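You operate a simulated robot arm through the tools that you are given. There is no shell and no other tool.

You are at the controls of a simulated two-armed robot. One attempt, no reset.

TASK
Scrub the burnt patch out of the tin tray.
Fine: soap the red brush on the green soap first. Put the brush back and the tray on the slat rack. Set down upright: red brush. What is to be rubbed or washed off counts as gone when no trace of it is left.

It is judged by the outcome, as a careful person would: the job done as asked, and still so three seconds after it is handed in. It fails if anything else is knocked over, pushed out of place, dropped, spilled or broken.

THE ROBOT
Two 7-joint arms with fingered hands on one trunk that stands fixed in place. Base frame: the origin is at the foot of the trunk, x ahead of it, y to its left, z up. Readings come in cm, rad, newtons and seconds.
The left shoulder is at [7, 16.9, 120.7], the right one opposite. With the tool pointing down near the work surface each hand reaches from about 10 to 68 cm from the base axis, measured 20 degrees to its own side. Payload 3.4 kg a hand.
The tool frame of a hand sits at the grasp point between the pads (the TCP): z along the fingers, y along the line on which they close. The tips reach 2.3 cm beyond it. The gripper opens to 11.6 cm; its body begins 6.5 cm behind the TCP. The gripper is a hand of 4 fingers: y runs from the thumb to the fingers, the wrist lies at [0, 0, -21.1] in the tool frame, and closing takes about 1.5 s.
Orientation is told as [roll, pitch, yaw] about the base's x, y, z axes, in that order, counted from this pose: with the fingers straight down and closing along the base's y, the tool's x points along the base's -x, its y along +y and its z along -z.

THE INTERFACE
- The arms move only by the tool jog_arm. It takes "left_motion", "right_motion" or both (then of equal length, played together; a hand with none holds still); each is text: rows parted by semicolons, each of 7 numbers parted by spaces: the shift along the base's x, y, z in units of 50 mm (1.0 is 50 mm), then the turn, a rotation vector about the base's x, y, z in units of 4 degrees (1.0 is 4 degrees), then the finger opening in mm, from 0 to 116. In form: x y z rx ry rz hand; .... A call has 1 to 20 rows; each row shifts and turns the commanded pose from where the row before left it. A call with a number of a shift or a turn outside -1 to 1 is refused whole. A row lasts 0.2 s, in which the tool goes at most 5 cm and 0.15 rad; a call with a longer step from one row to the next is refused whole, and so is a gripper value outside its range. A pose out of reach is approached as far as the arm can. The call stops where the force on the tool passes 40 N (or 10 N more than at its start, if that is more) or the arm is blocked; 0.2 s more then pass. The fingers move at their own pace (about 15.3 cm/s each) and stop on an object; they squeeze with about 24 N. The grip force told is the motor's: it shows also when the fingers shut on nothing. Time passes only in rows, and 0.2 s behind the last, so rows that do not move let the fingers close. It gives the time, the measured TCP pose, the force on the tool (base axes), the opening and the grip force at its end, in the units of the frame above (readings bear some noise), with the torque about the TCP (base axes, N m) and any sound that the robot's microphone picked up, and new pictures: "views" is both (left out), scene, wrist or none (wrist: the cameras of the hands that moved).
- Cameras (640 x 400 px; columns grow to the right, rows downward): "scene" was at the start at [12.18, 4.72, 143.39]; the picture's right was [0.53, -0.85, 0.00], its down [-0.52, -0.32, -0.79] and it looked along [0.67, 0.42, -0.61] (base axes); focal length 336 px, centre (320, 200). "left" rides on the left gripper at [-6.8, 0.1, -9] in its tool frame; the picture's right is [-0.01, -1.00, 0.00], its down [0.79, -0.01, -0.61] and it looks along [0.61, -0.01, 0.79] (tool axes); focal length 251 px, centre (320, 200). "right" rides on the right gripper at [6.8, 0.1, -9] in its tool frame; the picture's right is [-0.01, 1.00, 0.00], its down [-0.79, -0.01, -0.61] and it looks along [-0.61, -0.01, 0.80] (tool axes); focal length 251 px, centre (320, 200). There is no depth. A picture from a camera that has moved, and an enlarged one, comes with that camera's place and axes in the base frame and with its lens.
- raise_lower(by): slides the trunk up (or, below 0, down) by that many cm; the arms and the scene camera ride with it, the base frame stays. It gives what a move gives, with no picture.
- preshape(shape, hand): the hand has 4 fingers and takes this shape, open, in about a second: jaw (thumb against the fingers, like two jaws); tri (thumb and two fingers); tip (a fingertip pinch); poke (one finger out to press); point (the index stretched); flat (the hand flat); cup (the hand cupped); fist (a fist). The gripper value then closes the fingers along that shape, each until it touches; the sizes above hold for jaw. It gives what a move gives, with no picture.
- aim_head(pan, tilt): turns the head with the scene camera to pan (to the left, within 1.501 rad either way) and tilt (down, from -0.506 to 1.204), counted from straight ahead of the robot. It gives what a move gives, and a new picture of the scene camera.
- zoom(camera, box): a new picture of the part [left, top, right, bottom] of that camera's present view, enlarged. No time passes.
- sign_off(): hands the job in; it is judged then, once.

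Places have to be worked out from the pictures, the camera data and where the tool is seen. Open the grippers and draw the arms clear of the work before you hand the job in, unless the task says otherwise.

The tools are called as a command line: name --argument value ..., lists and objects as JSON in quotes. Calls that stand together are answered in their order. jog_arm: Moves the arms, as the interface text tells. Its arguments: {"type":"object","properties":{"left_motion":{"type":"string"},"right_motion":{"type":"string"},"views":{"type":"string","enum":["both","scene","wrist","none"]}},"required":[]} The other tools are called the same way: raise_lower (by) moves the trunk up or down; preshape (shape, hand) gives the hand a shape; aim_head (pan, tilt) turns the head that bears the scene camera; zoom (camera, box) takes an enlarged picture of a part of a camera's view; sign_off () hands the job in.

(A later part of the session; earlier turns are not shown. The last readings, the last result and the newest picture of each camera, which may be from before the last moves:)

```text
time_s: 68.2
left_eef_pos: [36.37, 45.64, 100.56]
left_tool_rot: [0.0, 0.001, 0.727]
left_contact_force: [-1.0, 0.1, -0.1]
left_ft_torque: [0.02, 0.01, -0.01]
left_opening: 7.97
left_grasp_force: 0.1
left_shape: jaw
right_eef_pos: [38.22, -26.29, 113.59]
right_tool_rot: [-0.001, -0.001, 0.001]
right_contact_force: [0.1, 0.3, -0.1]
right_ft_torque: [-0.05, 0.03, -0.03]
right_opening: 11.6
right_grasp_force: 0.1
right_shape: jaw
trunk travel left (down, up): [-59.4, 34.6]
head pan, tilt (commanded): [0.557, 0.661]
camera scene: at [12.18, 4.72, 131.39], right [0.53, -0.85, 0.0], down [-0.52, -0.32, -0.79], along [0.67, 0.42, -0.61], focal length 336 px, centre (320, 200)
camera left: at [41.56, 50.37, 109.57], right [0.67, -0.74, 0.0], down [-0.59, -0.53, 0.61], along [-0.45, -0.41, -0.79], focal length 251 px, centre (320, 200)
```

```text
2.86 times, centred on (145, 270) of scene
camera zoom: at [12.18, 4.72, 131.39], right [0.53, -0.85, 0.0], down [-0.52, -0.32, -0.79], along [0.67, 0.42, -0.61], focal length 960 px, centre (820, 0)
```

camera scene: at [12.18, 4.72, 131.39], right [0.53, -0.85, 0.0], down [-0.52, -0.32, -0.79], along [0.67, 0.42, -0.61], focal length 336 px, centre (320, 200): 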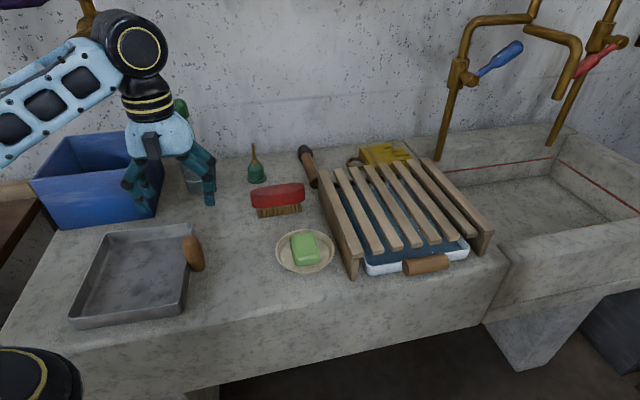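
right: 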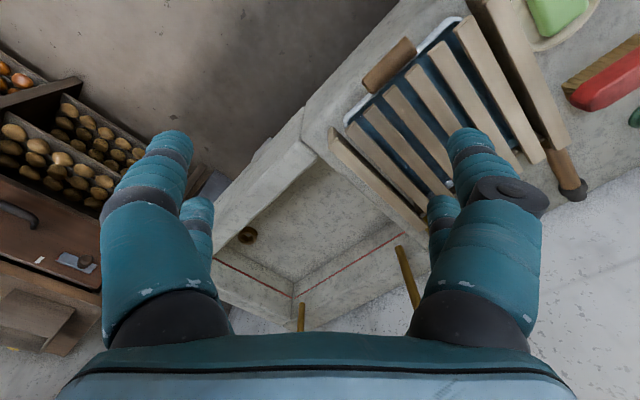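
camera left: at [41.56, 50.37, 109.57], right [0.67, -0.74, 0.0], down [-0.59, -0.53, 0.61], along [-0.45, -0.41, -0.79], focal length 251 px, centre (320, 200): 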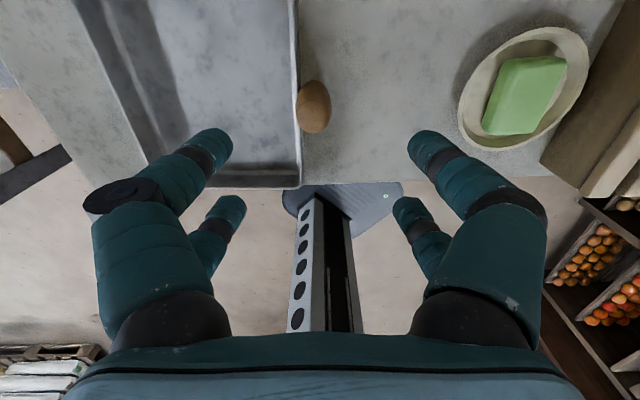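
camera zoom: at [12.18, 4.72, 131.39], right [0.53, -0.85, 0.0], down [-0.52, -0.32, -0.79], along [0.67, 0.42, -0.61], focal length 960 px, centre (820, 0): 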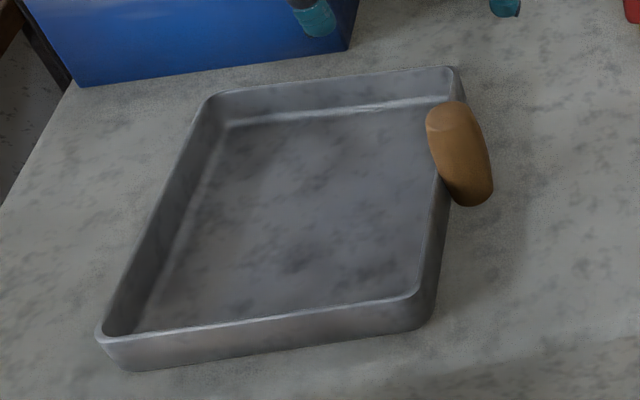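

The peg axis is near [36.2, 46.15], about 3.1 cm thick, and stands 1.5 cm outside the tray rim. I'll centre over it and descend to z≈91, then check.

jog_arm --left_motion "-0.03 0.1 -0.3 0 0 0 80;0 0 -0.5 0 0 0 80;0 0 -0.5 0 0 0 80;0 0 -0.4 0 0 0 80;0 0 -0.2 0 0 0 80" --views "both"

zoom --camera "scene" --box '[110, 170, 250, 310]'

```text
time_s: 69.4
left_eef_pos: [36.17, 46.32, 90.87]
left_tool_rot: [0.002, 0.0, 0.726]
left_contact_force: [0.8, -0.3, -0.6]
left_ft_torque: [0.03, -0.01, 0.03]
left_opening: 8.01
left_grasp_force: 0.0
left_shape: jaw
right_eef_pos: [38.27, -26.41, 113.77]
right_tool_rot: [0.0, 0.001, 0.001]
right_contact_force: [0.2, 0.1, 0.4]
right_ft_torque: [0.02, 0.0, -0.01]
right_opening: 11.58
right_grasp_force: 0.0
right_shape: jaw
trunk travel left (down, up): [-59.4, 34.6]
head pan, tilt (commanded): [0.557, 0.661]
camera scene: at [12.18, 4.72, 131.39], right [0.53, -0.85, 0.0], down [-0.52, -0.32, -0.79], along [0.67, 0.42, -0.61], focal length 336 px, centre (320, 200)
camera left: at [41.35, 50.94, 100.02], right [0.67, -0.74, 0.0], down [-0.59, -0.53, 0.61], along [-0.45, -0.41, -0.8], focal length 251 px, centre (320, 200)
```

scene: 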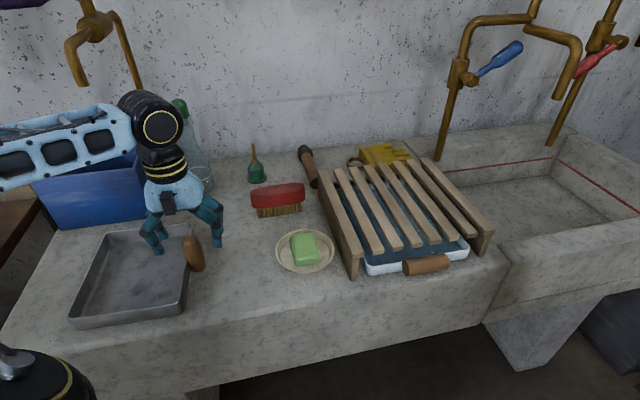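
left: 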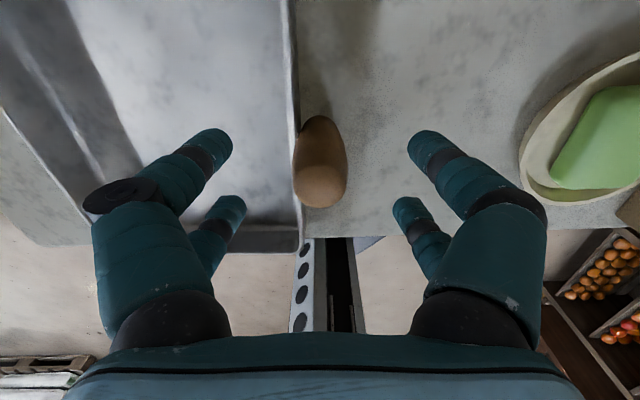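

```text
2.86 times, centred on (180, 240) of scene
camera zoom: at [12.18, 4.72, 131.39], right [0.53, -0.85, 0.0], down [-0.52, -0.32, -0.79], along [0.67, 0.42, -0.61], focal length 960 px, centre (720, 86)
```

zoom: 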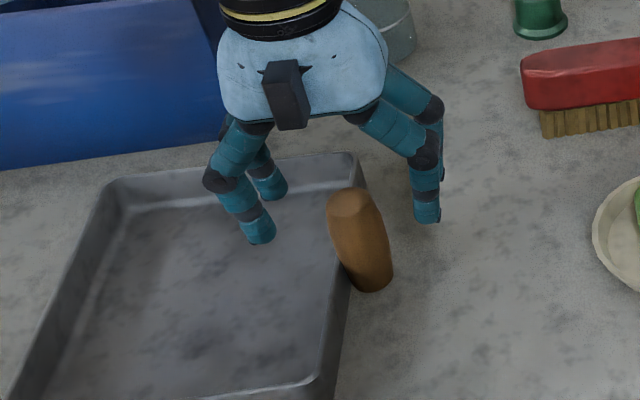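

The peg is centred between the fingers. I'll descend to z≈88.0 so the tips stay above the rim, and close.

jog_arm --left_motion "0 0 -0.2 0 0 0 80;0 0 -0.2 0 0 0 80;0 0 -0.17 0 0 0 80;0 0 0 0 0 0 50;0 0 0 0 0 0 20;0 0 0 0 0 0 20;0 0 0 0 0 0 20;0 0 0 0 0 0 20;0 0 0 0 0 0 20" --views "both"

zoom --camera "scene" --box '[110, 170, 250, 310]'

```text
time_s: 71.4
left_eef_pos: [36.24, 46.37, 88.12]
left_tool_rot: [0.002, 0.0, 0.726]
left_contact_force: [-0.4, -0.3, -1.0]
left_ft_torque: [0.0, 0.02, -0.02]
left_opening: 2.05
left_grasp_force: 0.0
left_shape: jaw
right_eef_pos: [38.19, -26.3, 113.78]
right_tool_rot: [0.0, 0.0, 0.0]
right_contact_force: [-0.3, -0.8, -0.9]
right_ft_torque: [-0.01, 0.04, -0.01]
right_opening: 11.57
right_grasp_force: 0.1
right_shape: jaw
trunk travel left (down, up): [-59.4, 34.6]
head pan, tilt (commanded): [0.557, 0.661]
camera scene: at [12.17, 4.72, 131.39], right [0.53, -0.85, 0.0], down [-0.52, -0.32, -0.79], along [0.67, 0.42, -0.61], focal length 336 px, centre (320, 200)
camera left: at [41.33, 50.96, 97.22], right [0.67, -0.74, 0.0], down [-0.59, -0.53, 0.61], along [-0.45, -0.41, -0.79], focal length 251 px, centre (320, 200)
```

scene: 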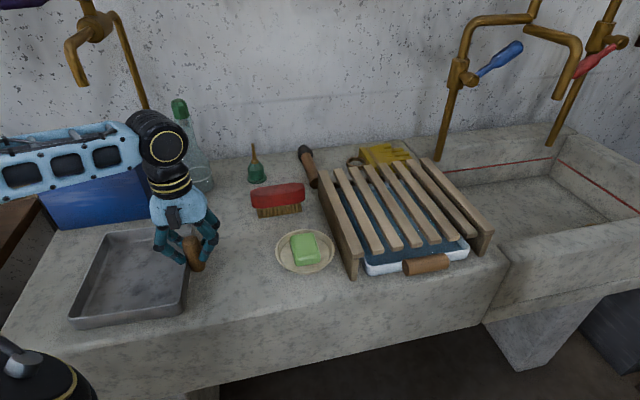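
left: 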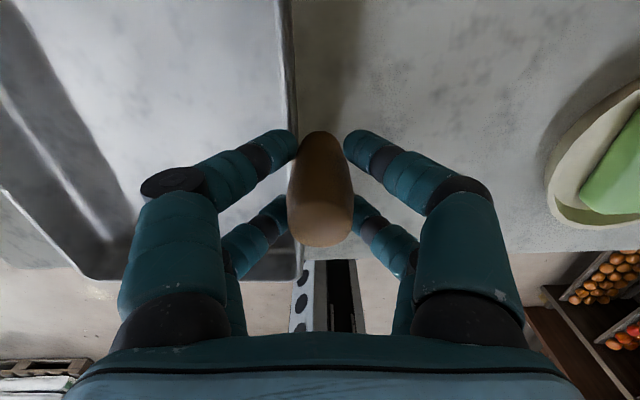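

```text
2.86 times, centred on (180, 240) of scene
camera zoom: at [12.17, 4.72, 131.39], right [0.53, -0.85, 0.0], down [-0.52, -0.32, -0.79], along [0.67, 0.42, -0.61], focal length 960 px, centre (720, 86)
```

zoom: 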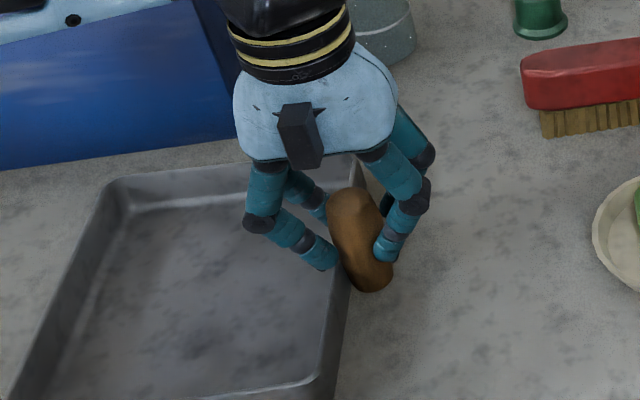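

The fingers stopped at the commanded 20 mm without any force, so they only just straddle the peg. I'll close further until they grip.

jog_arm --left_motion "0 0 0 0 0 0 10;0 0 0 0 0 0 0;0 0 0 0 0 0 0;0 0 0 0 0 0 0;0 0 0 0 0 0 0" --views "both"

zoom --camera "left" --box '[220, 90, 420, 290]'

```text
time_s: 72.6
left_eef_pos: [36.23, 46.35, 88.05]
left_tool_rot: [0.0, 0.0, 0.726]
left_contact_force: [-0.5, -1.1, -0.7]
left_ft_torque: [0.11, -0.14, -0.01]
left_opening: 0.0
left_grasp_force: 23.8
left_shape: jaw
right_eef_pos: [38.26, -26.4, 113.7]
right_tool_rot: [-0.001, -0.001, 0.001]
right_contact_force: [0.0, -0.2, -0.9]
right_ft_torque: [0.04, -0.01, -0.03]
right_opening: 11.59
right_grasp_force: 0.0
right_shape: jaw
trunk travel left (down, up): [-59.4, 34.6]
head pan, tilt (commanded): [0.557, 0.661]
camera scene: at [12.18, 4.73, 131.39], right [0.53, -0.85, 0.0], down [-0.52, -0.32, -0.79], along [0.67, 0.42, -0.61], focal length 336 px, centre (320, 200)
camera left: at [41.35, 50.97, 97.21], right [0.67, -0.74, 0.0], down [-0.59, -0.53, 0.61], along [-0.45, -0.41, -0.79], focal length 251 px, centre (320, 200)
```

scene: 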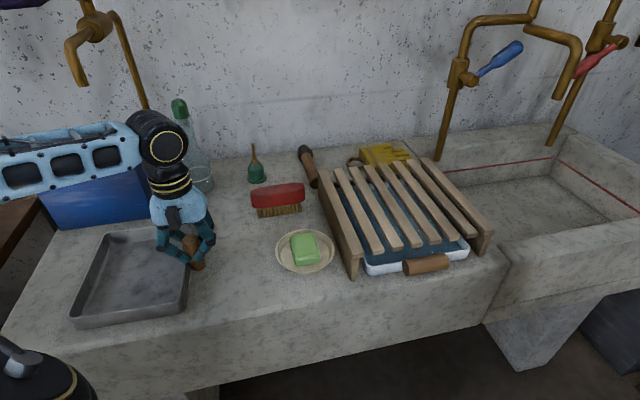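
left: 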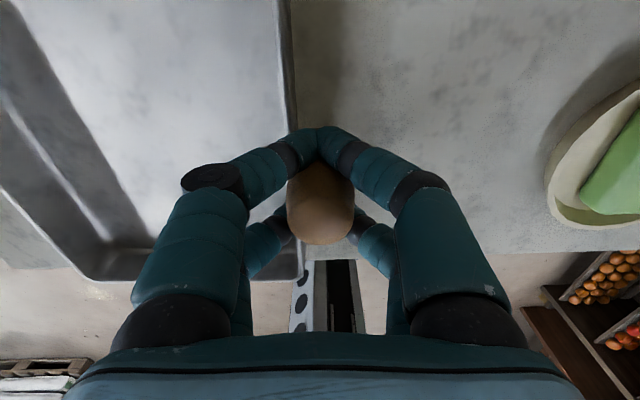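

```text
2.00 times, centred on (320, 190) of left
camera zoom: at [41.35, 50.97, 97.21], right [0.67, -0.74, 0.0], down [-0.59, -0.53, 0.61], along [-0.45, -0.41, -0.79], focal length 503 px, centre (320, 220)
```

zoom: 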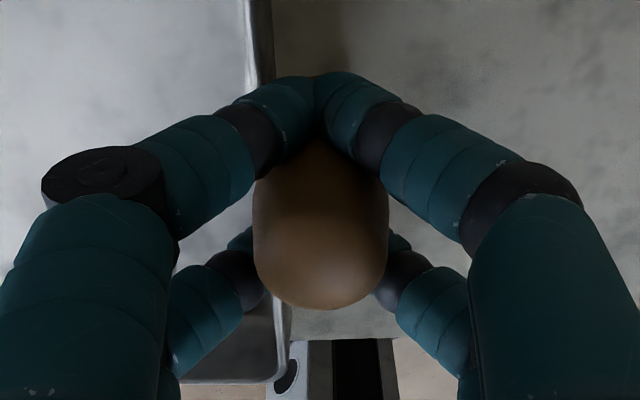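

The finger pairs closed past the round peg without gripping it properly. I'll open, rise, and try the three-point shape, which suits a round peg better.

jog_arm --left_motion "0 0 0 0 0 0 60;0 0 0 0 0 0 90;0 0 0 0 0 0 90;0 0 0 0 0 0 90;0 0 0.3 0 0 0 90;0 0 0.6 0 0 0 90;0 0 0.6 0 0 0 90" --views "wrist"

preshape --shape "tri" --hand "left"

zoom --camera "left" --box '[0, 0, 640, 400]'

zoom --camera "scene" --box '[110, 130, 250, 290]'

```text
time_s: 74.2
left_eef_pos: [36.19, 46.32, 95.92]
left_tool_rot: [-0.001, 0.003, 0.726]
left_contact_force: [0.3, 0.1, -0.5]
left_ft_torque: [-0.01, 0.0, -0.02]
left_opening: 8.97
left_grasp_force: 0.1
left_shape: jaw
right_eef_pos: [38.31, -26.44, 113.68]
right_tool_rot: [0.001, 0.0, -0.001]
right_contact_force: [0.6, -0.2, 1.1]
right_ft_torque: [-0.02, 0.0, 0.02]
right_opening: 11.6
right_grasp_force: 0.0
right_shape: jaw
trunk travel left (down, up): [-59.4, 34.6]
head pan, tilt (commanded): [0.557, 0.661]
camera left: at [41.24, 50.99, 104.9], right [0.67, -0.74, 0.0], down [-0.59, -0.53, 0.61], along [-0.45, -0.41, -0.8], focal length 251 px, centre (320, 200)
```

left: 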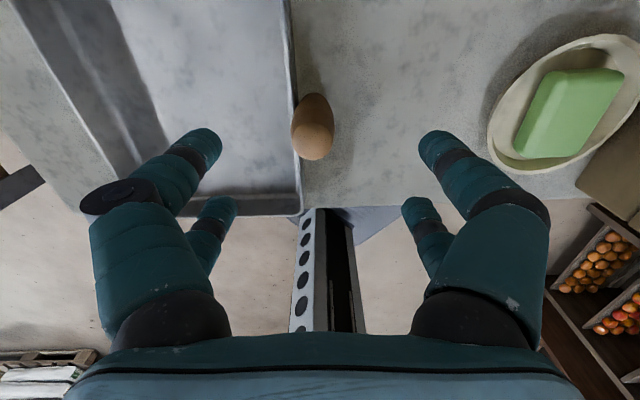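

```text
time_s: 75.1
left_eef_pos: [36.16, 46.42, 95.7]
left_tool_rot: [0.0, -0.001, 0.726]
left_contact_force: [-0.6, -1.0, 0.2]
left_ft_torque: [0.0, 0.03, 0.01]
left_opening: 11.58
left_grasp_force: 0.0
left_shape: tri
right_eef_pos: [38.18, -26.35, 113.77]
right_tool_rot: [-0.001, 0.0, -0.001]
right_contact_force: [-0.5, 0.0, 0.7]
right_ft_torque: [0.01, 0.04, -0.02]
right_opening: 11.59
right_grasp_force: 0.1
right_shape: jaw
trunk travel left (down, up): [-59.4, 34.6]
head pan, tilt (commanded): [0.557, 0.661]
```

```text
1.00 times, centred on (320, 200) of left (not enlarged: the box is as wide or as high as the picture)
camera zoom: at [41.26, 51.01, 104.82], right [0.67, -0.74, 0.0], down [-0.59, -0.53, 0.61], along [-0.45, -0.41, -0.79], focal length 251 px, centre (320, 200)
```

zoom: 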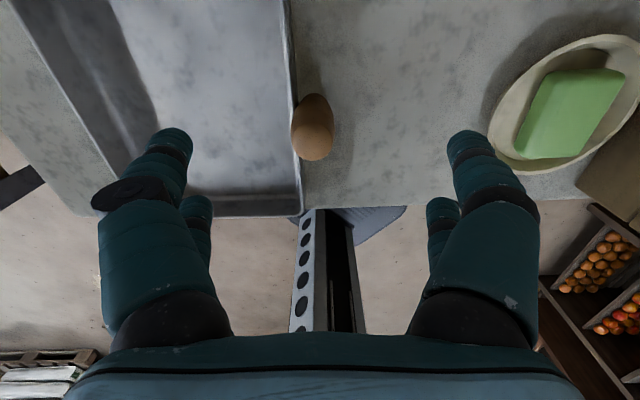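

```text
2.50 times, centred on (180, 210) of scene
camera zoom: at [12.17, 4.72, 131.39], right [0.53, -0.85, 0.0], down [-0.52, -0.32, -0.79], along [0.67, 0.42, -0.61], focal length 840 px, centre (670, 175)
```

zoom: 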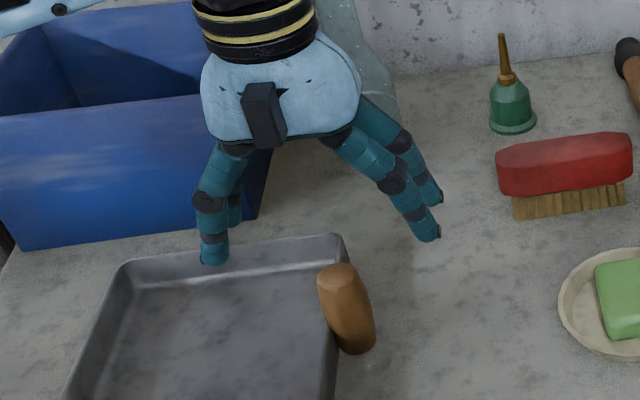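

In the open state the three-point shape looks much like jaw. I'll close it in the air, well above the peg, to see how the digits meet.

jog_arm --left_motion "0 0 0.2 0 0 0 60;0 0 0 0 0 0 30;0 0 0 0 0 0 30;0 0 0 0 0 0 30;0 0 0 0 0 0 30" --views "both"

zoom --camera "scene" --box '[110, 130, 250, 290]'

```text
time_s: 76.3
left_eef_pos: [36.19, 46.3, 96.58]
left_tool_rot: [0.0, 0.0, 0.725]
left_contact_force: [-0.9, 0.3, -0.7]
left_ft_torque: [0.0, -0.03, 0.0]
left_opening: 3.03
left_grasp_force: 0.0
left_shape: tri
right_eef_pos: [38.23, -26.46, 113.7]
right_tool_rot: [-0.001, -0.001, 0.001]
right_contact_force: [-0.9, 0.8, -0.4]
right_ft_torque: [0.01, -0.01, 0.01]
right_opening: 11.61
right_grasp_force: 0.0
right_shape: jaw
trunk travel left (down, up): [-59.4, 34.6]
head pan, tilt (commanded): [0.557, 0.661]
camera scene: at [12.17, 4.72, 131.39], right [0.53, -0.85, 0.0], down [-0.52, -0.32, -0.79], along [0.67, 0.42, -0.61], focal length 336 px, centre (320, 200)
camera left: at [41.3, 50.95, 105.77], right [0.67, -0.74, 0.0], down [-0.59, -0.53, 0.61], along [-0.45, -0.41, -0.79], focal length 251 px, centre (320, 200)
```

scene: 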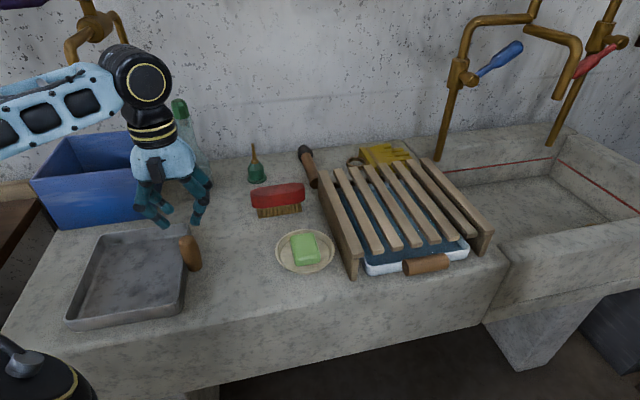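
left: 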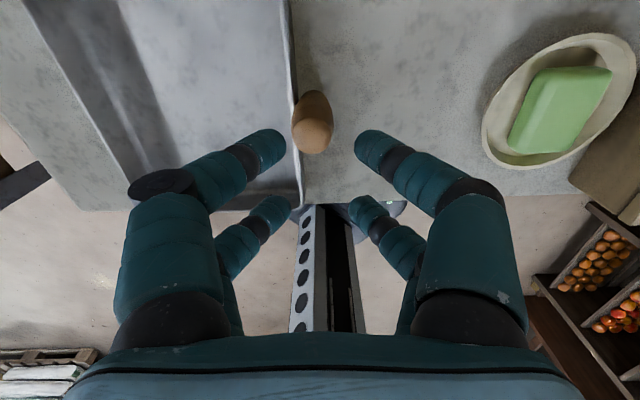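

```text
2.50 times, centred on (180, 210) of scene
camera zoom: at [12.17, 4.72, 131.39], right [0.53, -0.85, 0.0], down [-0.52, -0.32, -0.79], along [0.67, 0.42, -0.61], focal length 840 px, centre (670, 175)
```

zoom: 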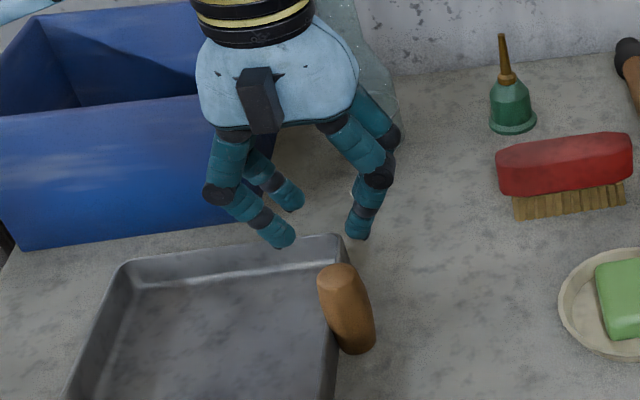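

The peg is about 3 cm thick and fits between the two finger pairs, which explains the miss. I'll close the three-point shape fully in the air to see where its digits meet.

jog_arm --left_motion "0 0 0 0 0 0 0;0 0 0 0 0 0 0;0 0 0 0 0 0 0;0 0 0 0 0 0 0" --views "wrist"

preshape --shape "tip" --hand "left"

jog_arm --left_motion "0 0 0 0 0 0 20;0 0 0 0 0 0 20;0 0 0 0 0 0 20;0 0 0 0 0 0 20;0 0 0 0 0 0 20" --views "wrist"

```text
time_s: 77.3
left_eef_pos: [36.11, 46.37, 96.7]
left_tool_rot: [0.001, 0.001, 0.727]
left_contact_force: [-0.1, 0.7, 0.5]
left_ft_torque: [0.03, 0.03, 0.02]
left_opening: 0.01
left_grasp_force: 23.4
left_shape: tri
right_eef_pos: [38.19, -26.38, 113.66]
right_tool_rot: [0.0, 0.001, -0.002]
right_contact_force: [-0.3, 0.9, 0.3]
right_ft_torque: [0.03, 0.0, 0.0]
right_opening: 11.58
right_grasp_force: 0.1
right_shape: jaw
trunk travel left (down, up): [-59.4, 34.6]
head pan, tilt (commanded): [0.557, 0.661]
camera left: at [41.3, 50.95, 105.77], right [0.67, -0.74, 0.0], down [-0.59, -0.53, 0.61], along [-0.45, -0.41, -0.79], focal length 251 px, centre (320, 200)
```

left: 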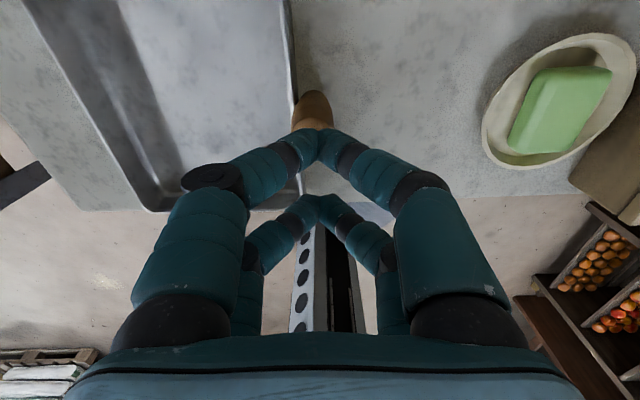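

```text
time_s: 78.2
left_eef_pos: [36.15, 46.35, 96.75]
left_tool_rot: [-0.001, 0.0, 0.726]
left_contact_force: [-0.1, -0.8, 0.2]
left_ft_torque: [-0.03, -0.01, 0.01]
left_opening: 11.6
left_grasp_force: 0.0
left_shape: tip
right_eef_pos: [38.19, -26.33, 113.72]
right_tool_rot: [0.001, 0.0, 0.001]
right_contact_force: [-0.7, -0.1, 0.2]
right_ft_torque: [0.02, 0.01, 0.01]
right_opening: 11.6
right_grasp_force: 0.1
right_shape: jaw
trunk travel left (down, up): [-59.4, 34.6]
head pan, tilt (commanded): [0.557, 0.661]
```

```text
time_s: 79.4
left_eef_pos: [36.1, 46.3, 96.72]
left_tool_rot: [0.0, 0.001, 0.727]
left_contact_force: [-0.4, 0.2, 0.0]
left_ft_torque: [-0.02, -0.02, 0.03]
left_opening: 2.03
left_grasp_force: 0.2
left_shape: tip
right_eef_pos: [38.28, -26.32, 113.66]
right_tool_rot: [0.001, 0.0, 0.0]
right_contact_force: [0.4, -0.3, 0.1]
right_ft_torque: [0.04, 0.01, -0.01]
right_opening: 11.6
right_grasp_force: 0.1
right_shape: jaw
trunk travel left (down, up): [-59.4, 34.6]
head pan, tilt (commanded): [0.557, 0.661]
camera left: at [41.3, 50.95, 105.77], right [0.67, -0.74, 0.0], down [-0.59, -0.53, 0.61], along [-0.45, -0.41, -0.79], focal length 251 px, centre (320, 200)
```

left: 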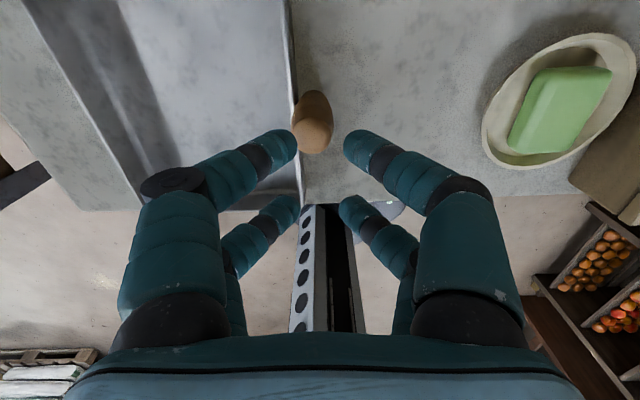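

All shapes close the same way on this hand, with two finger pairs about 4 cm apart that meet at the tips. I'll go back to jaw and shift the hand 2.15 cm along its own x, so that one pair pinches the peg squarely.

preshape --shape "jaw" --hand "left"

jog_arm --left_motion "-0.16 -0.15 0 0 0 0 70;-0.15 -0.14 0 0 0 0 70;0 0 -0.4 0 0 0 70;0 0 -0.4 0 0 0 70;0 0 -0.4 0 0 0 70" --views "both"

```text
time_s: 80.3
left_eef_pos: [36.18, 46.4, 96.66]
left_tool_rot: [0.0, 0.001, 0.726]
left_contact_force: [0.2, 0.2, 0.0]
left_ft_torque: [0.0, 0.0, 0.02]
left_opening: 11.6
left_grasp_force: 0.1
left_shape: jaw
right_eef_pos: [38.29, -26.37, 113.75]
right_tool_rot: [0.0, -0.001, -0.001]
right_contact_force: [0.4, 0.1, -0.1]
right_ft_torque: [0.0, 0.02, -0.02]
right_opening: 11.6
right_grasp_force: 0.0
right_shape: jaw
trunk travel left (down, up): [-59.4, 34.6]
head pan, tilt (commanded): [0.557, 0.661]
```

```text
time_s: 81.5
left_eef_pos: [34.8, 44.82, 90.53]
left_tool_rot: [0.002, 0.001, 0.726]
left_contact_force: [0.1, -0.9, -0.6]
left_ft_torque: [0.01, 0.0, -0.01]
left_opening: 7.04
left_grasp_force: 0.1
left_shape: jaw
right_eef_pos: [38.26, -26.4, 113.63]
right_tool_rot: [0.001, -0.001, -0.001]
right_contact_force: [-0.4, -0.8, 0.1]
right_ft_torque: [0.0, -0.01, 0.01]
right_opening: 11.57
right_grasp_force: 0.0
right_shape: jaw
trunk travel left (down, up): [-59.4, 34.6]
head pan, tilt (commanded): [0.557, 0.661]
camera scene: at [12.2, 4.74, 131.39], right [0.53, -0.85, 0.0], down [-0.52, -0.32, -0.79], along [0.67, 0.42, -0.61], focal length 336 px, centre (320, 200)
camera left: at [39.87, 49.44, 99.59], right [0.67, -0.74, 0.0], down [-0.59, -0.53, 0.61], along [-0.45, -0.41, -0.79], focal length 251 px, centre (320, 200)
```

scene: 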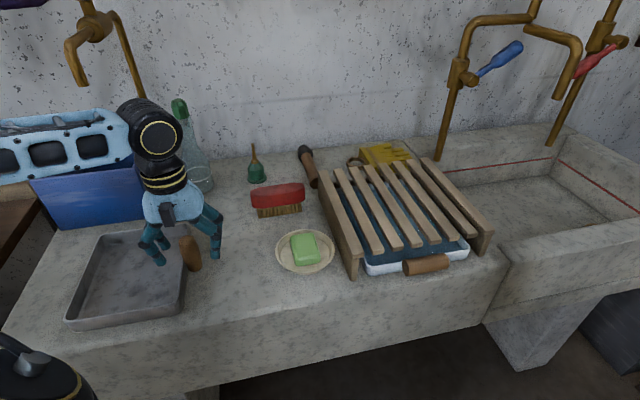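
left: 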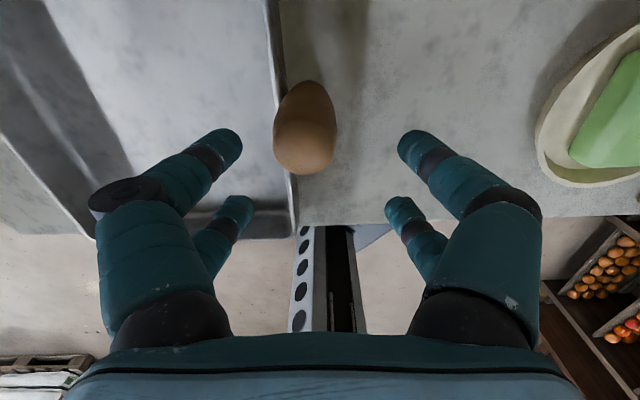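

The peg now sits about 0.7 cm to the tray side of the hand's centre line because the first close nudged the tray slightly. I'll correct by [-0.4, +0.5] cm, go down to z≈88.4 and check before closing.

jog_arm --left_motion "-0.08 0.105 0 0 0 0 70;0 0 -0.2 0 0 0 70;0 0 -0.2 0 0 0 70" --views "both"

zoom --camera "left" --box '[200, 60, 440, 240]'

```text
time_s: 82.3
left_eef_pos: [34.4, 45.31, 88.53]
left_tool_rot: [-0.001, 0.0, 0.726]
left_contact_force: [0.8, 0.5, 0.1]
left_ft_torque: [0.02, 0.01, -0.03]
left_opening: 7.05
left_grasp_force: 0.1
left_shape: jaw
right_eef_pos: [38.25, -26.47, 113.65]
right_tool_rot: [0.0, 0.0, -0.001]
right_contact_force: [-0.2, 0.2, 0.4]
right_ft_torque: [-0.03, 0.02, 0.03]
right_opening: 11.6
right_grasp_force: 0.1
right_shape: jaw
trunk travel left (down, up): [-59.4, 34.6]
head pan, tilt (commanded): [0.557, 0.661]
camera scene: at [12.18, 4.72, 131.39], right [0.53, -0.85, 0.0], down [-0.52, -0.32, -0.79], along [0.67, 0.42, -0.61], focal length 336 px, centre (320, 200)
camera left: at [39.49, 49.89, 97.68], right [0.67, -0.74, 0.0], down [-0.59, -0.53, 0.61], along [-0.45, -0.41, -0.8], focal length 251 px, centre (320, 200)
```

scene: 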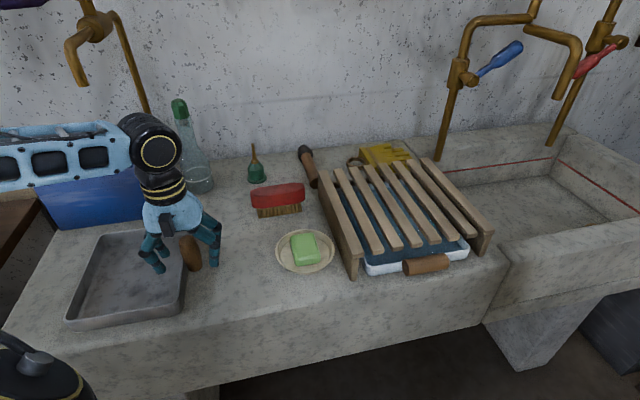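
left: 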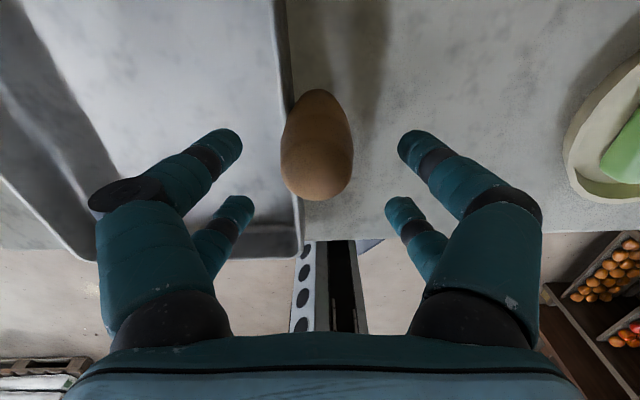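

```text
2.22 times, centred on (320, 150) of left
camera zoom: at [39.49, 49.89, 97.68], right [0.67, -0.74, 0.0], down [-0.59, -0.53, 0.61], along [-0.45, -0.41, -0.8], focal length 559 px, centre (320, 311)
```

zoom: 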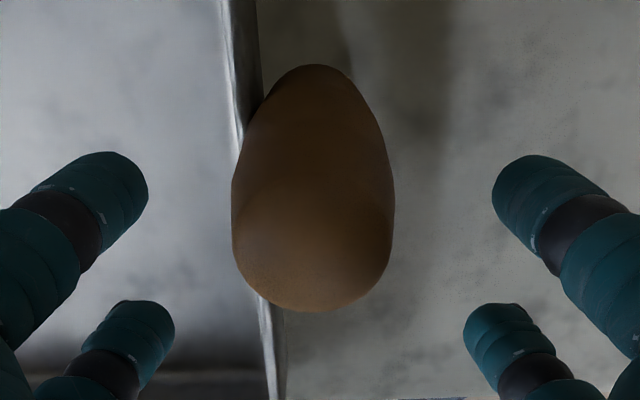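

The upper finger pair is now level with the peg's axis. I'll close onto it.

jog_arm --left_motion "0 0 0 0 0 0 40;0 0 0 0 0 0 20;0 0 0 0 0 0 5;0 0 0 0 0 0 0;0 0 0 0 0 0 0;0 0 0 0 0 0 0" --views "both"

zoom --camera "left" --box '[200, 60, 440, 240]'

```text
time_s: 83.7
left_eef_pos: [34.35, 45.22, 88.52]
left_tool_rot: [0.0, -0.001, 0.726]
left_contact_force: [-0.2, 0.1, 0.4]
left_ft_torque: [-0.03, 0.04, 0.04]
left_opening: 1.11
left_grasp_force: 24.2
left_shape: jaw
right_eef_pos: [38.23, -26.4, 113.75]
right_tool_rot: [0.0, -0.001, 0.0]
right_contact_force: [-0.2, 0.5, -0.5]
right_ft_torque: [-0.01, 0.0, -0.02]
right_opening: 11.57
right_grasp_force: 0.1
right_shape: jaw
trunk travel left (down, up): [-59.4, 34.6]
head pan, tilt (commanded): [0.557, 0.661]
camera scene: at [12.18, 4.73, 131.39], right [0.53, -0.85, 0.0], down [-0.52, -0.32, -0.79], along [0.67, 0.42, -0.61], focal length 336 px, centre (320, 200)
camera left: at [39.48, 49.9, 97.68], right [0.67, -0.74, 0.0], down [-0.59, -0.53, 0.61], along [-0.45, -0.41, -0.79], focal length 251 px, centre (320, 200)
```

scene: 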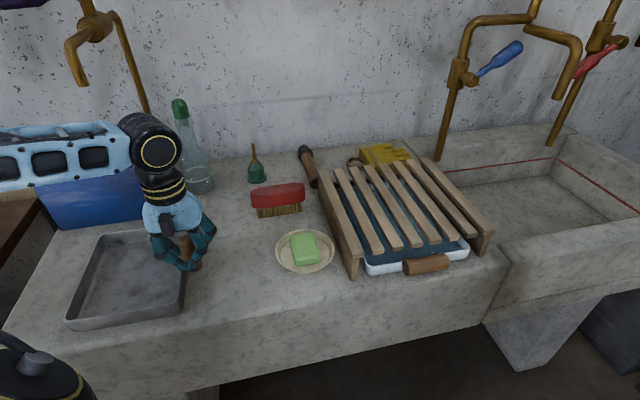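
left: 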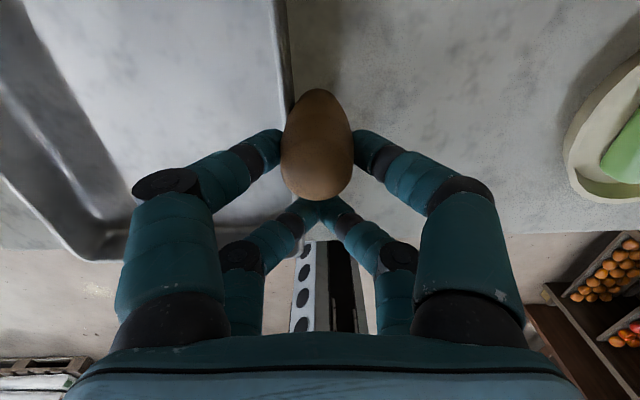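

```text
2.22 times, centred on (320, 150) of left
camera zoom: at [39.48, 49.9, 97.68], right [0.67, -0.74, 0.0], down [-0.59, -0.53, 0.61], along [-0.45, -0.41, -0.79], focal length 559 px, centre (320, 311)
```

zoom: 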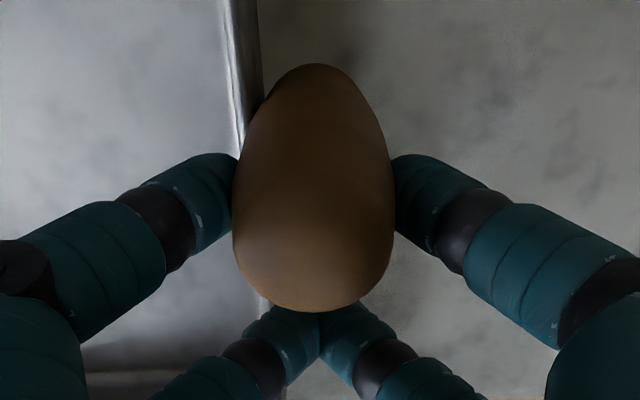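

The upper pair now holds the peg squarely with 24 N. I'll lift slowly by about 1.5 cm and see how the tray behaves.

jog_arm --left_motion "0 0 0.06 0 0 0 0;0 0 0.08 0 0 0 0;0 0 0.08 0 0 0 0;0 0 0.08 0 0 0 0" --views "both"

zoom --camera "scene" --box '[50, 170, 240, 340]'

```text
time_s: 84.7
left_eef_pos: [34.39, 45.35, 90.17]
left_tool_rot: [-0.002, 0.001, 0.726]
left_contact_force: [-0.1, -0.7, -2.0]
left_ft_torque: [-0.19, -0.14, 0.0]
left_opening: 1.13
left_grasp_force: 24.1
left_shape: jaw
right_eef_pos: [38.35, -26.41, 113.7]
right_tool_rot: [0.001, 0.0, 0.0]
right_contact_force: [-0.9, -0.5, -0.7]
right_ft_torque: [0.0, 0.02, 0.0]
right_opening: 11.59
right_grasp_force: 0.1
right_shape: jaw
trunk travel left (down, up): [-59.4, 34.6]
head pan, tilt (commanded): [0.557, 0.661]
camera scene: at [12.19, 4.75, 131.38], right [0.53, -0.85, 0.0], down [-0.52, -0.32, -0.79], along [0.67, 0.42, -0.61], focal length 336 px, centre (320, 200)
camera left: at [39.53, 49.94, 99.21], right [0.67, -0.74, 0.0], down [-0.59, -0.53, 0.61], along [-0.45, -0.41, -0.79], focal length 251 px, centre (320, 200)
```

scene: 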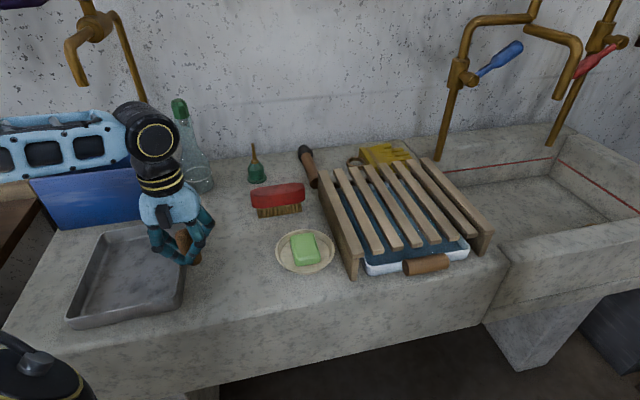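
left: 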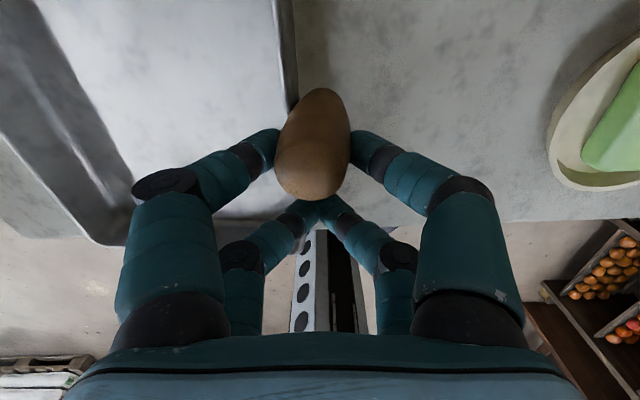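

```text
2.35 times, centred on (145, 255) of scene
camera zoom: at [12.19, 4.75, 131.38], right [0.53, -0.85, 0.0], down [-0.52, -0.32, -0.79], along [0.67, 0.42, -0.61], focal length 791 px, centre (732, 71)
```

zoom: 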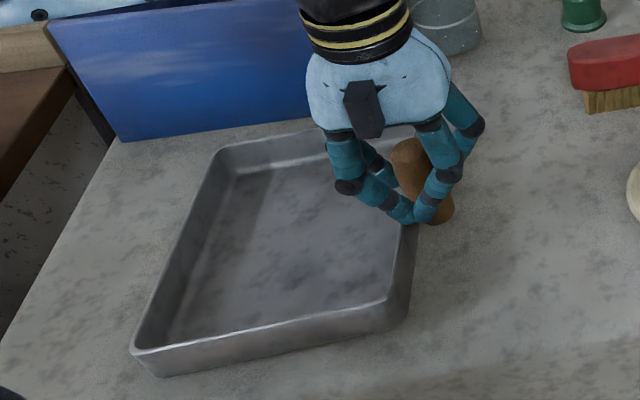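

The far edge of the tray stayed down: the two-point pinch lets it tilt, so the tray must weigh roughly 0.7 kg. I'll set it back down, then regrasp with the hand leaned about 30° outward. That puts the inner finger high and the outer finger low on the peg, so they hold the tray level.

jog_arm --left_motion "0 0 -0.08 0 0 0 0;0 0 -0.08 0 0 0 0;0 0 -0.08 0 0 0 0;0 0 -0.065 0 0 0 0;0 0 0 0 0 0 20;0 0 0 0 0 0 70;0 0 0 0 0 0 70;0 0 0 0 0 0 70" --views "both"

```text
time_s: 86.5
left_eef_pos: [34.37, 45.28, 88.57]
left_tool_rot: [0.001, 0.0, 0.725]
left_contact_force: [-0.1, -0.7, -0.4]
left_ft_torque: [0.0, 0.01, -0.04]
left_opening: 6.93
left_grasp_force: 0.0
left_shape: jaw
right_eef_pos: [38.2, -26.42, 113.69]
right_tool_rot: [0.0, -0.001, 0.0]
right_contact_force: [-0.2, 0.7, -0.2]
right_ft_torque: [-0.02, 0.02, -0.01]
right_opening: 11.58
right_grasp_force: 0.2
right_shape: jaw
trunk travel left (down, up): [-59.4, 34.6]
head pan, tilt (commanded): [0.557, 0.661]
camera scene: at [12.16, 4.72, 131.39], right [0.53, -0.85, 0.0], down [-0.52, -0.32, -0.79], along [0.67, 0.42, -0.61], focal length 336 px, centre (320, 200)
camera left: at [39.52, 49.91, 97.7], right [0.67, -0.74, 0.0], down [-0.59, -0.53, 0.61], along [-0.45, -0.41, -0.79], focal length 251 px, centre (320, 200)
```

scene: 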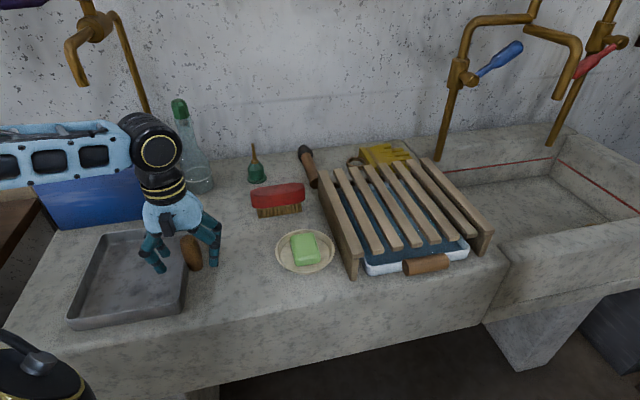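
left: 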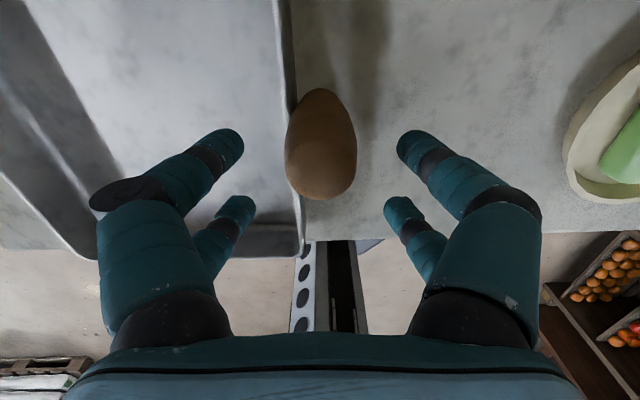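

The tray is flat again and the peg is centred near [36.05, 46.75]. I'll rise and lean the hand 30° about the tray's long axis, so the wrist goes outward, and stop at a pre-grasp point along the approach line.

jog_arm --left_motion "0 0 0.6 0 0 0 70;0 0 0.8 0 0 0 70;0.075 -0.079 -0.05 0.748 0.663 0 70;0.075 -0.079 -0.05 0.748 0.663 0 70;0.075 -0.079 -0.05 0.748 0.663 0 70;0.075 -0.079 -0.05 0.748 0.663 0 70;0.075 -0.079 -0.05 0.748 0.663 0 70;0.075 -0.079 -0.05 0.748 0.663 0 70;0.075 -0.079 -0.05 0.748 0.663 0 70;0 0 0 0.374 0.331 0 70" --views "both"

zoom --camera "scene" --box '[60, 130, 260, 330]'

```text
time_s: 88.7
left_eef_pos: [36.97, 42.65, 93.89]
left_tool_rot: [0.524, -0.002, 0.726]
left_contact_force: [0.5, 0.0, 0.3]
left_ft_torque: [-0.01, 0.01, 0.0]
left_opening: 6.97
left_grasp_force: 0.0
left_shape: jaw
right_eef_pos: [38.24, -26.43, 113.64]
right_tool_rot: [0.0, 0.0, -0.001]
right_contact_force: [0.0, 0.4, 0.1]
right_ft_torque: [-0.02, -0.01, 0.01]
right_opening: 11.61
right_grasp_force: 0.1
right_shape: jaw
trunk travel left (down, up): [-59.4, 34.6]
head pan, tilt (commanded): [0.557, 0.661]
camera scene: at [12.16, 4.71, 131.39], right [0.53, -0.85, 0.0], down [-0.52, -0.32, -0.79], along [0.67, 0.42, -0.61], focal length 336 px, centre (320, 200)
camera left: at [45.15, 43.82, 101.8], right [0.58, -0.64, -0.5], down [-0.39, -0.76, 0.52], along [-0.71, -0.11, -0.69], focal length 251 px, centre (320, 200)
```

scene: 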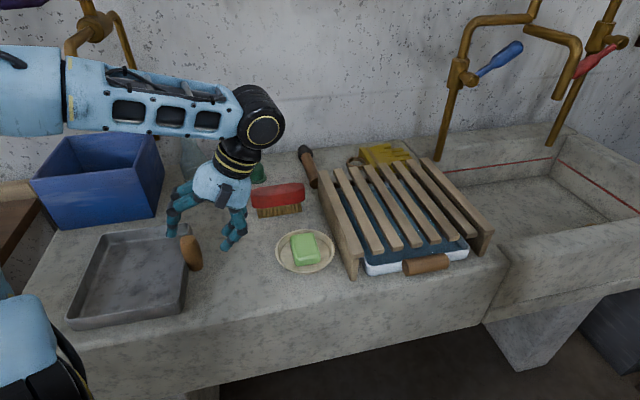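
left: 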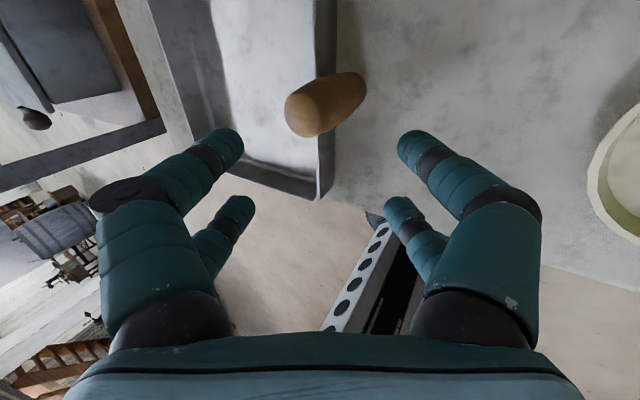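

```text
2.00 times, centred on (160, 230) of scene
camera zoom: at [12.16, 4.71, 131.39], right [0.53, -0.85, 0.0], down [-0.52, -0.32, -0.79], along [0.67, 0.42, -0.61], focal length 672 px, centre (640, 140)
```

zoom: 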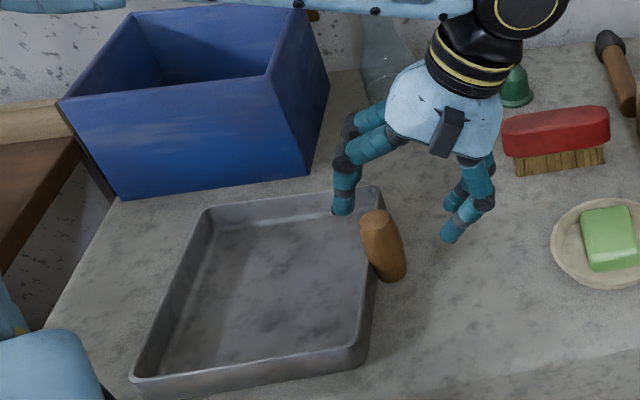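

The hand is leaned as planned. I'll enlarge the left picture to align the pinch point with the peg.

zoom --camera "left" --box '[220, 40, 420, 200]'

```text
2.50 times, centred on (320, 120) of left
camera zoom: at [45.15, 43.82, 101.8], right [0.58, -0.64, -0.5], down [-0.39, -0.76, 0.52], along [-0.71, -0.11, -0.69], focal length 629 px, centre (320, 400)
```

zoom: 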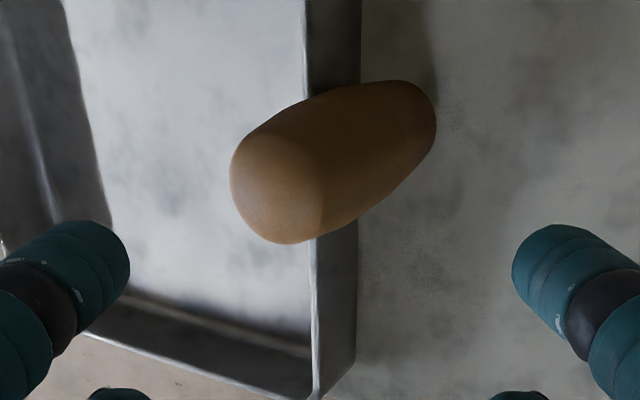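

The peg axis is at about [36.2, 46.6]. I'll advance about 6 cm along the leaned approach line to the grasp point and look before closing.

jog_arm --left_motion "-0.09 0.0945 -0.266 0 0 0 70;-0.09 0.0945 -0.266 0 0 0 70;-0.09 0.0945 -0.266 0 0 0 70;-0.09 0.0945 -0.266 0 0 0 70" --views "both"

zoom --camera "left" --box '[200, 60, 440, 240]'

zoom --camera "scene" --box '[110, 180, 250, 310]'

```text
time_s: 89.7
left_eef_pos: [35.35, 44.37, 88.64]
left_tool_rot: [0.525, -0.002, 0.726]
left_contact_force: [-0.3, 0.4, 0.2]
left_ft_torque: [-0.01, 0.02, -0.04]
left_opening: 6.99
left_grasp_force: 0.2
left_shape: jaw
right_eef_pos: [38.2, -26.39, 113.77]
right_tool_rot: [-0.001, 0.001, 0.0]
right_contact_force: [-0.3, -0.6, -0.4]
right_ft_torque: [0.0, -0.06, -0.01]
right_opening: 11.58
right_grasp_force: 0.1
right_shape: jaw
trunk travel left (down, up): [-59.4, 34.6]
head pan, tilt (commanded): [0.557, 0.661]
camera scene: at [12.17, 4.75, 131.39], right [0.53, -0.85, 0.0], down [-0.52, -0.32, -0.79], along [0.67, 0.42, -0.61], focal length 336 px, centre (320, 200)
camera left: at [43.37, 45.69, 96.6], right [0.58, -0.64, -0.5], down [-0.39, -0.76, 0.52], along [-0.71, -0.11, -0.69], focal length 251 px, centre (320, 200)
```

scene: 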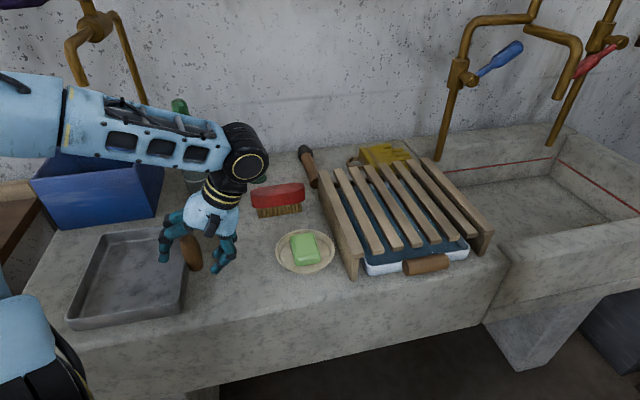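
left: 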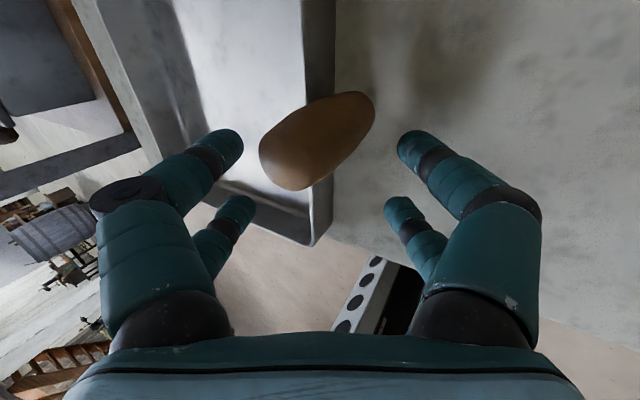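

```text
2.22 times, centred on (320, 150) of left
camera zoom: at [43.37, 45.69, 96.6], right [0.58, -0.64, -0.5], down [-0.39, -0.76, 0.52], along [-0.71, -0.11, -0.69], focal length 559 px, centre (320, 311)
```

zoom: 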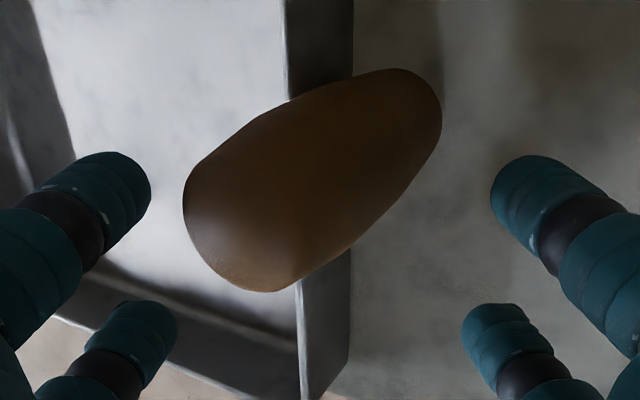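

```text
3.08 times, centred on (180, 245) of scene
camera zoom: at [12.17, 4.75, 131.39], right [0.53, -0.85, 0.0], down [-0.52, -0.32, -0.79], along [0.67, 0.42, -0.61], focal length 1034 px, centre (751, 62)
```

zoom: 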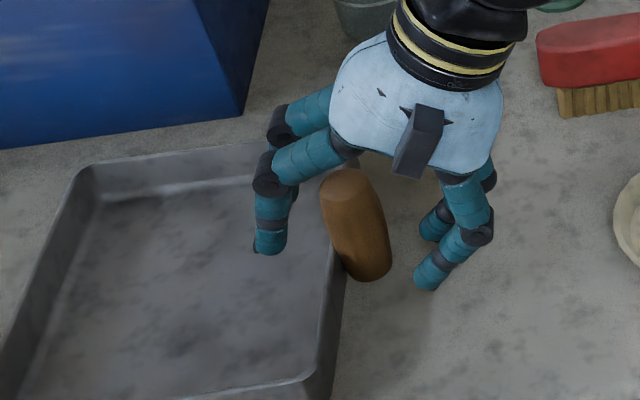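

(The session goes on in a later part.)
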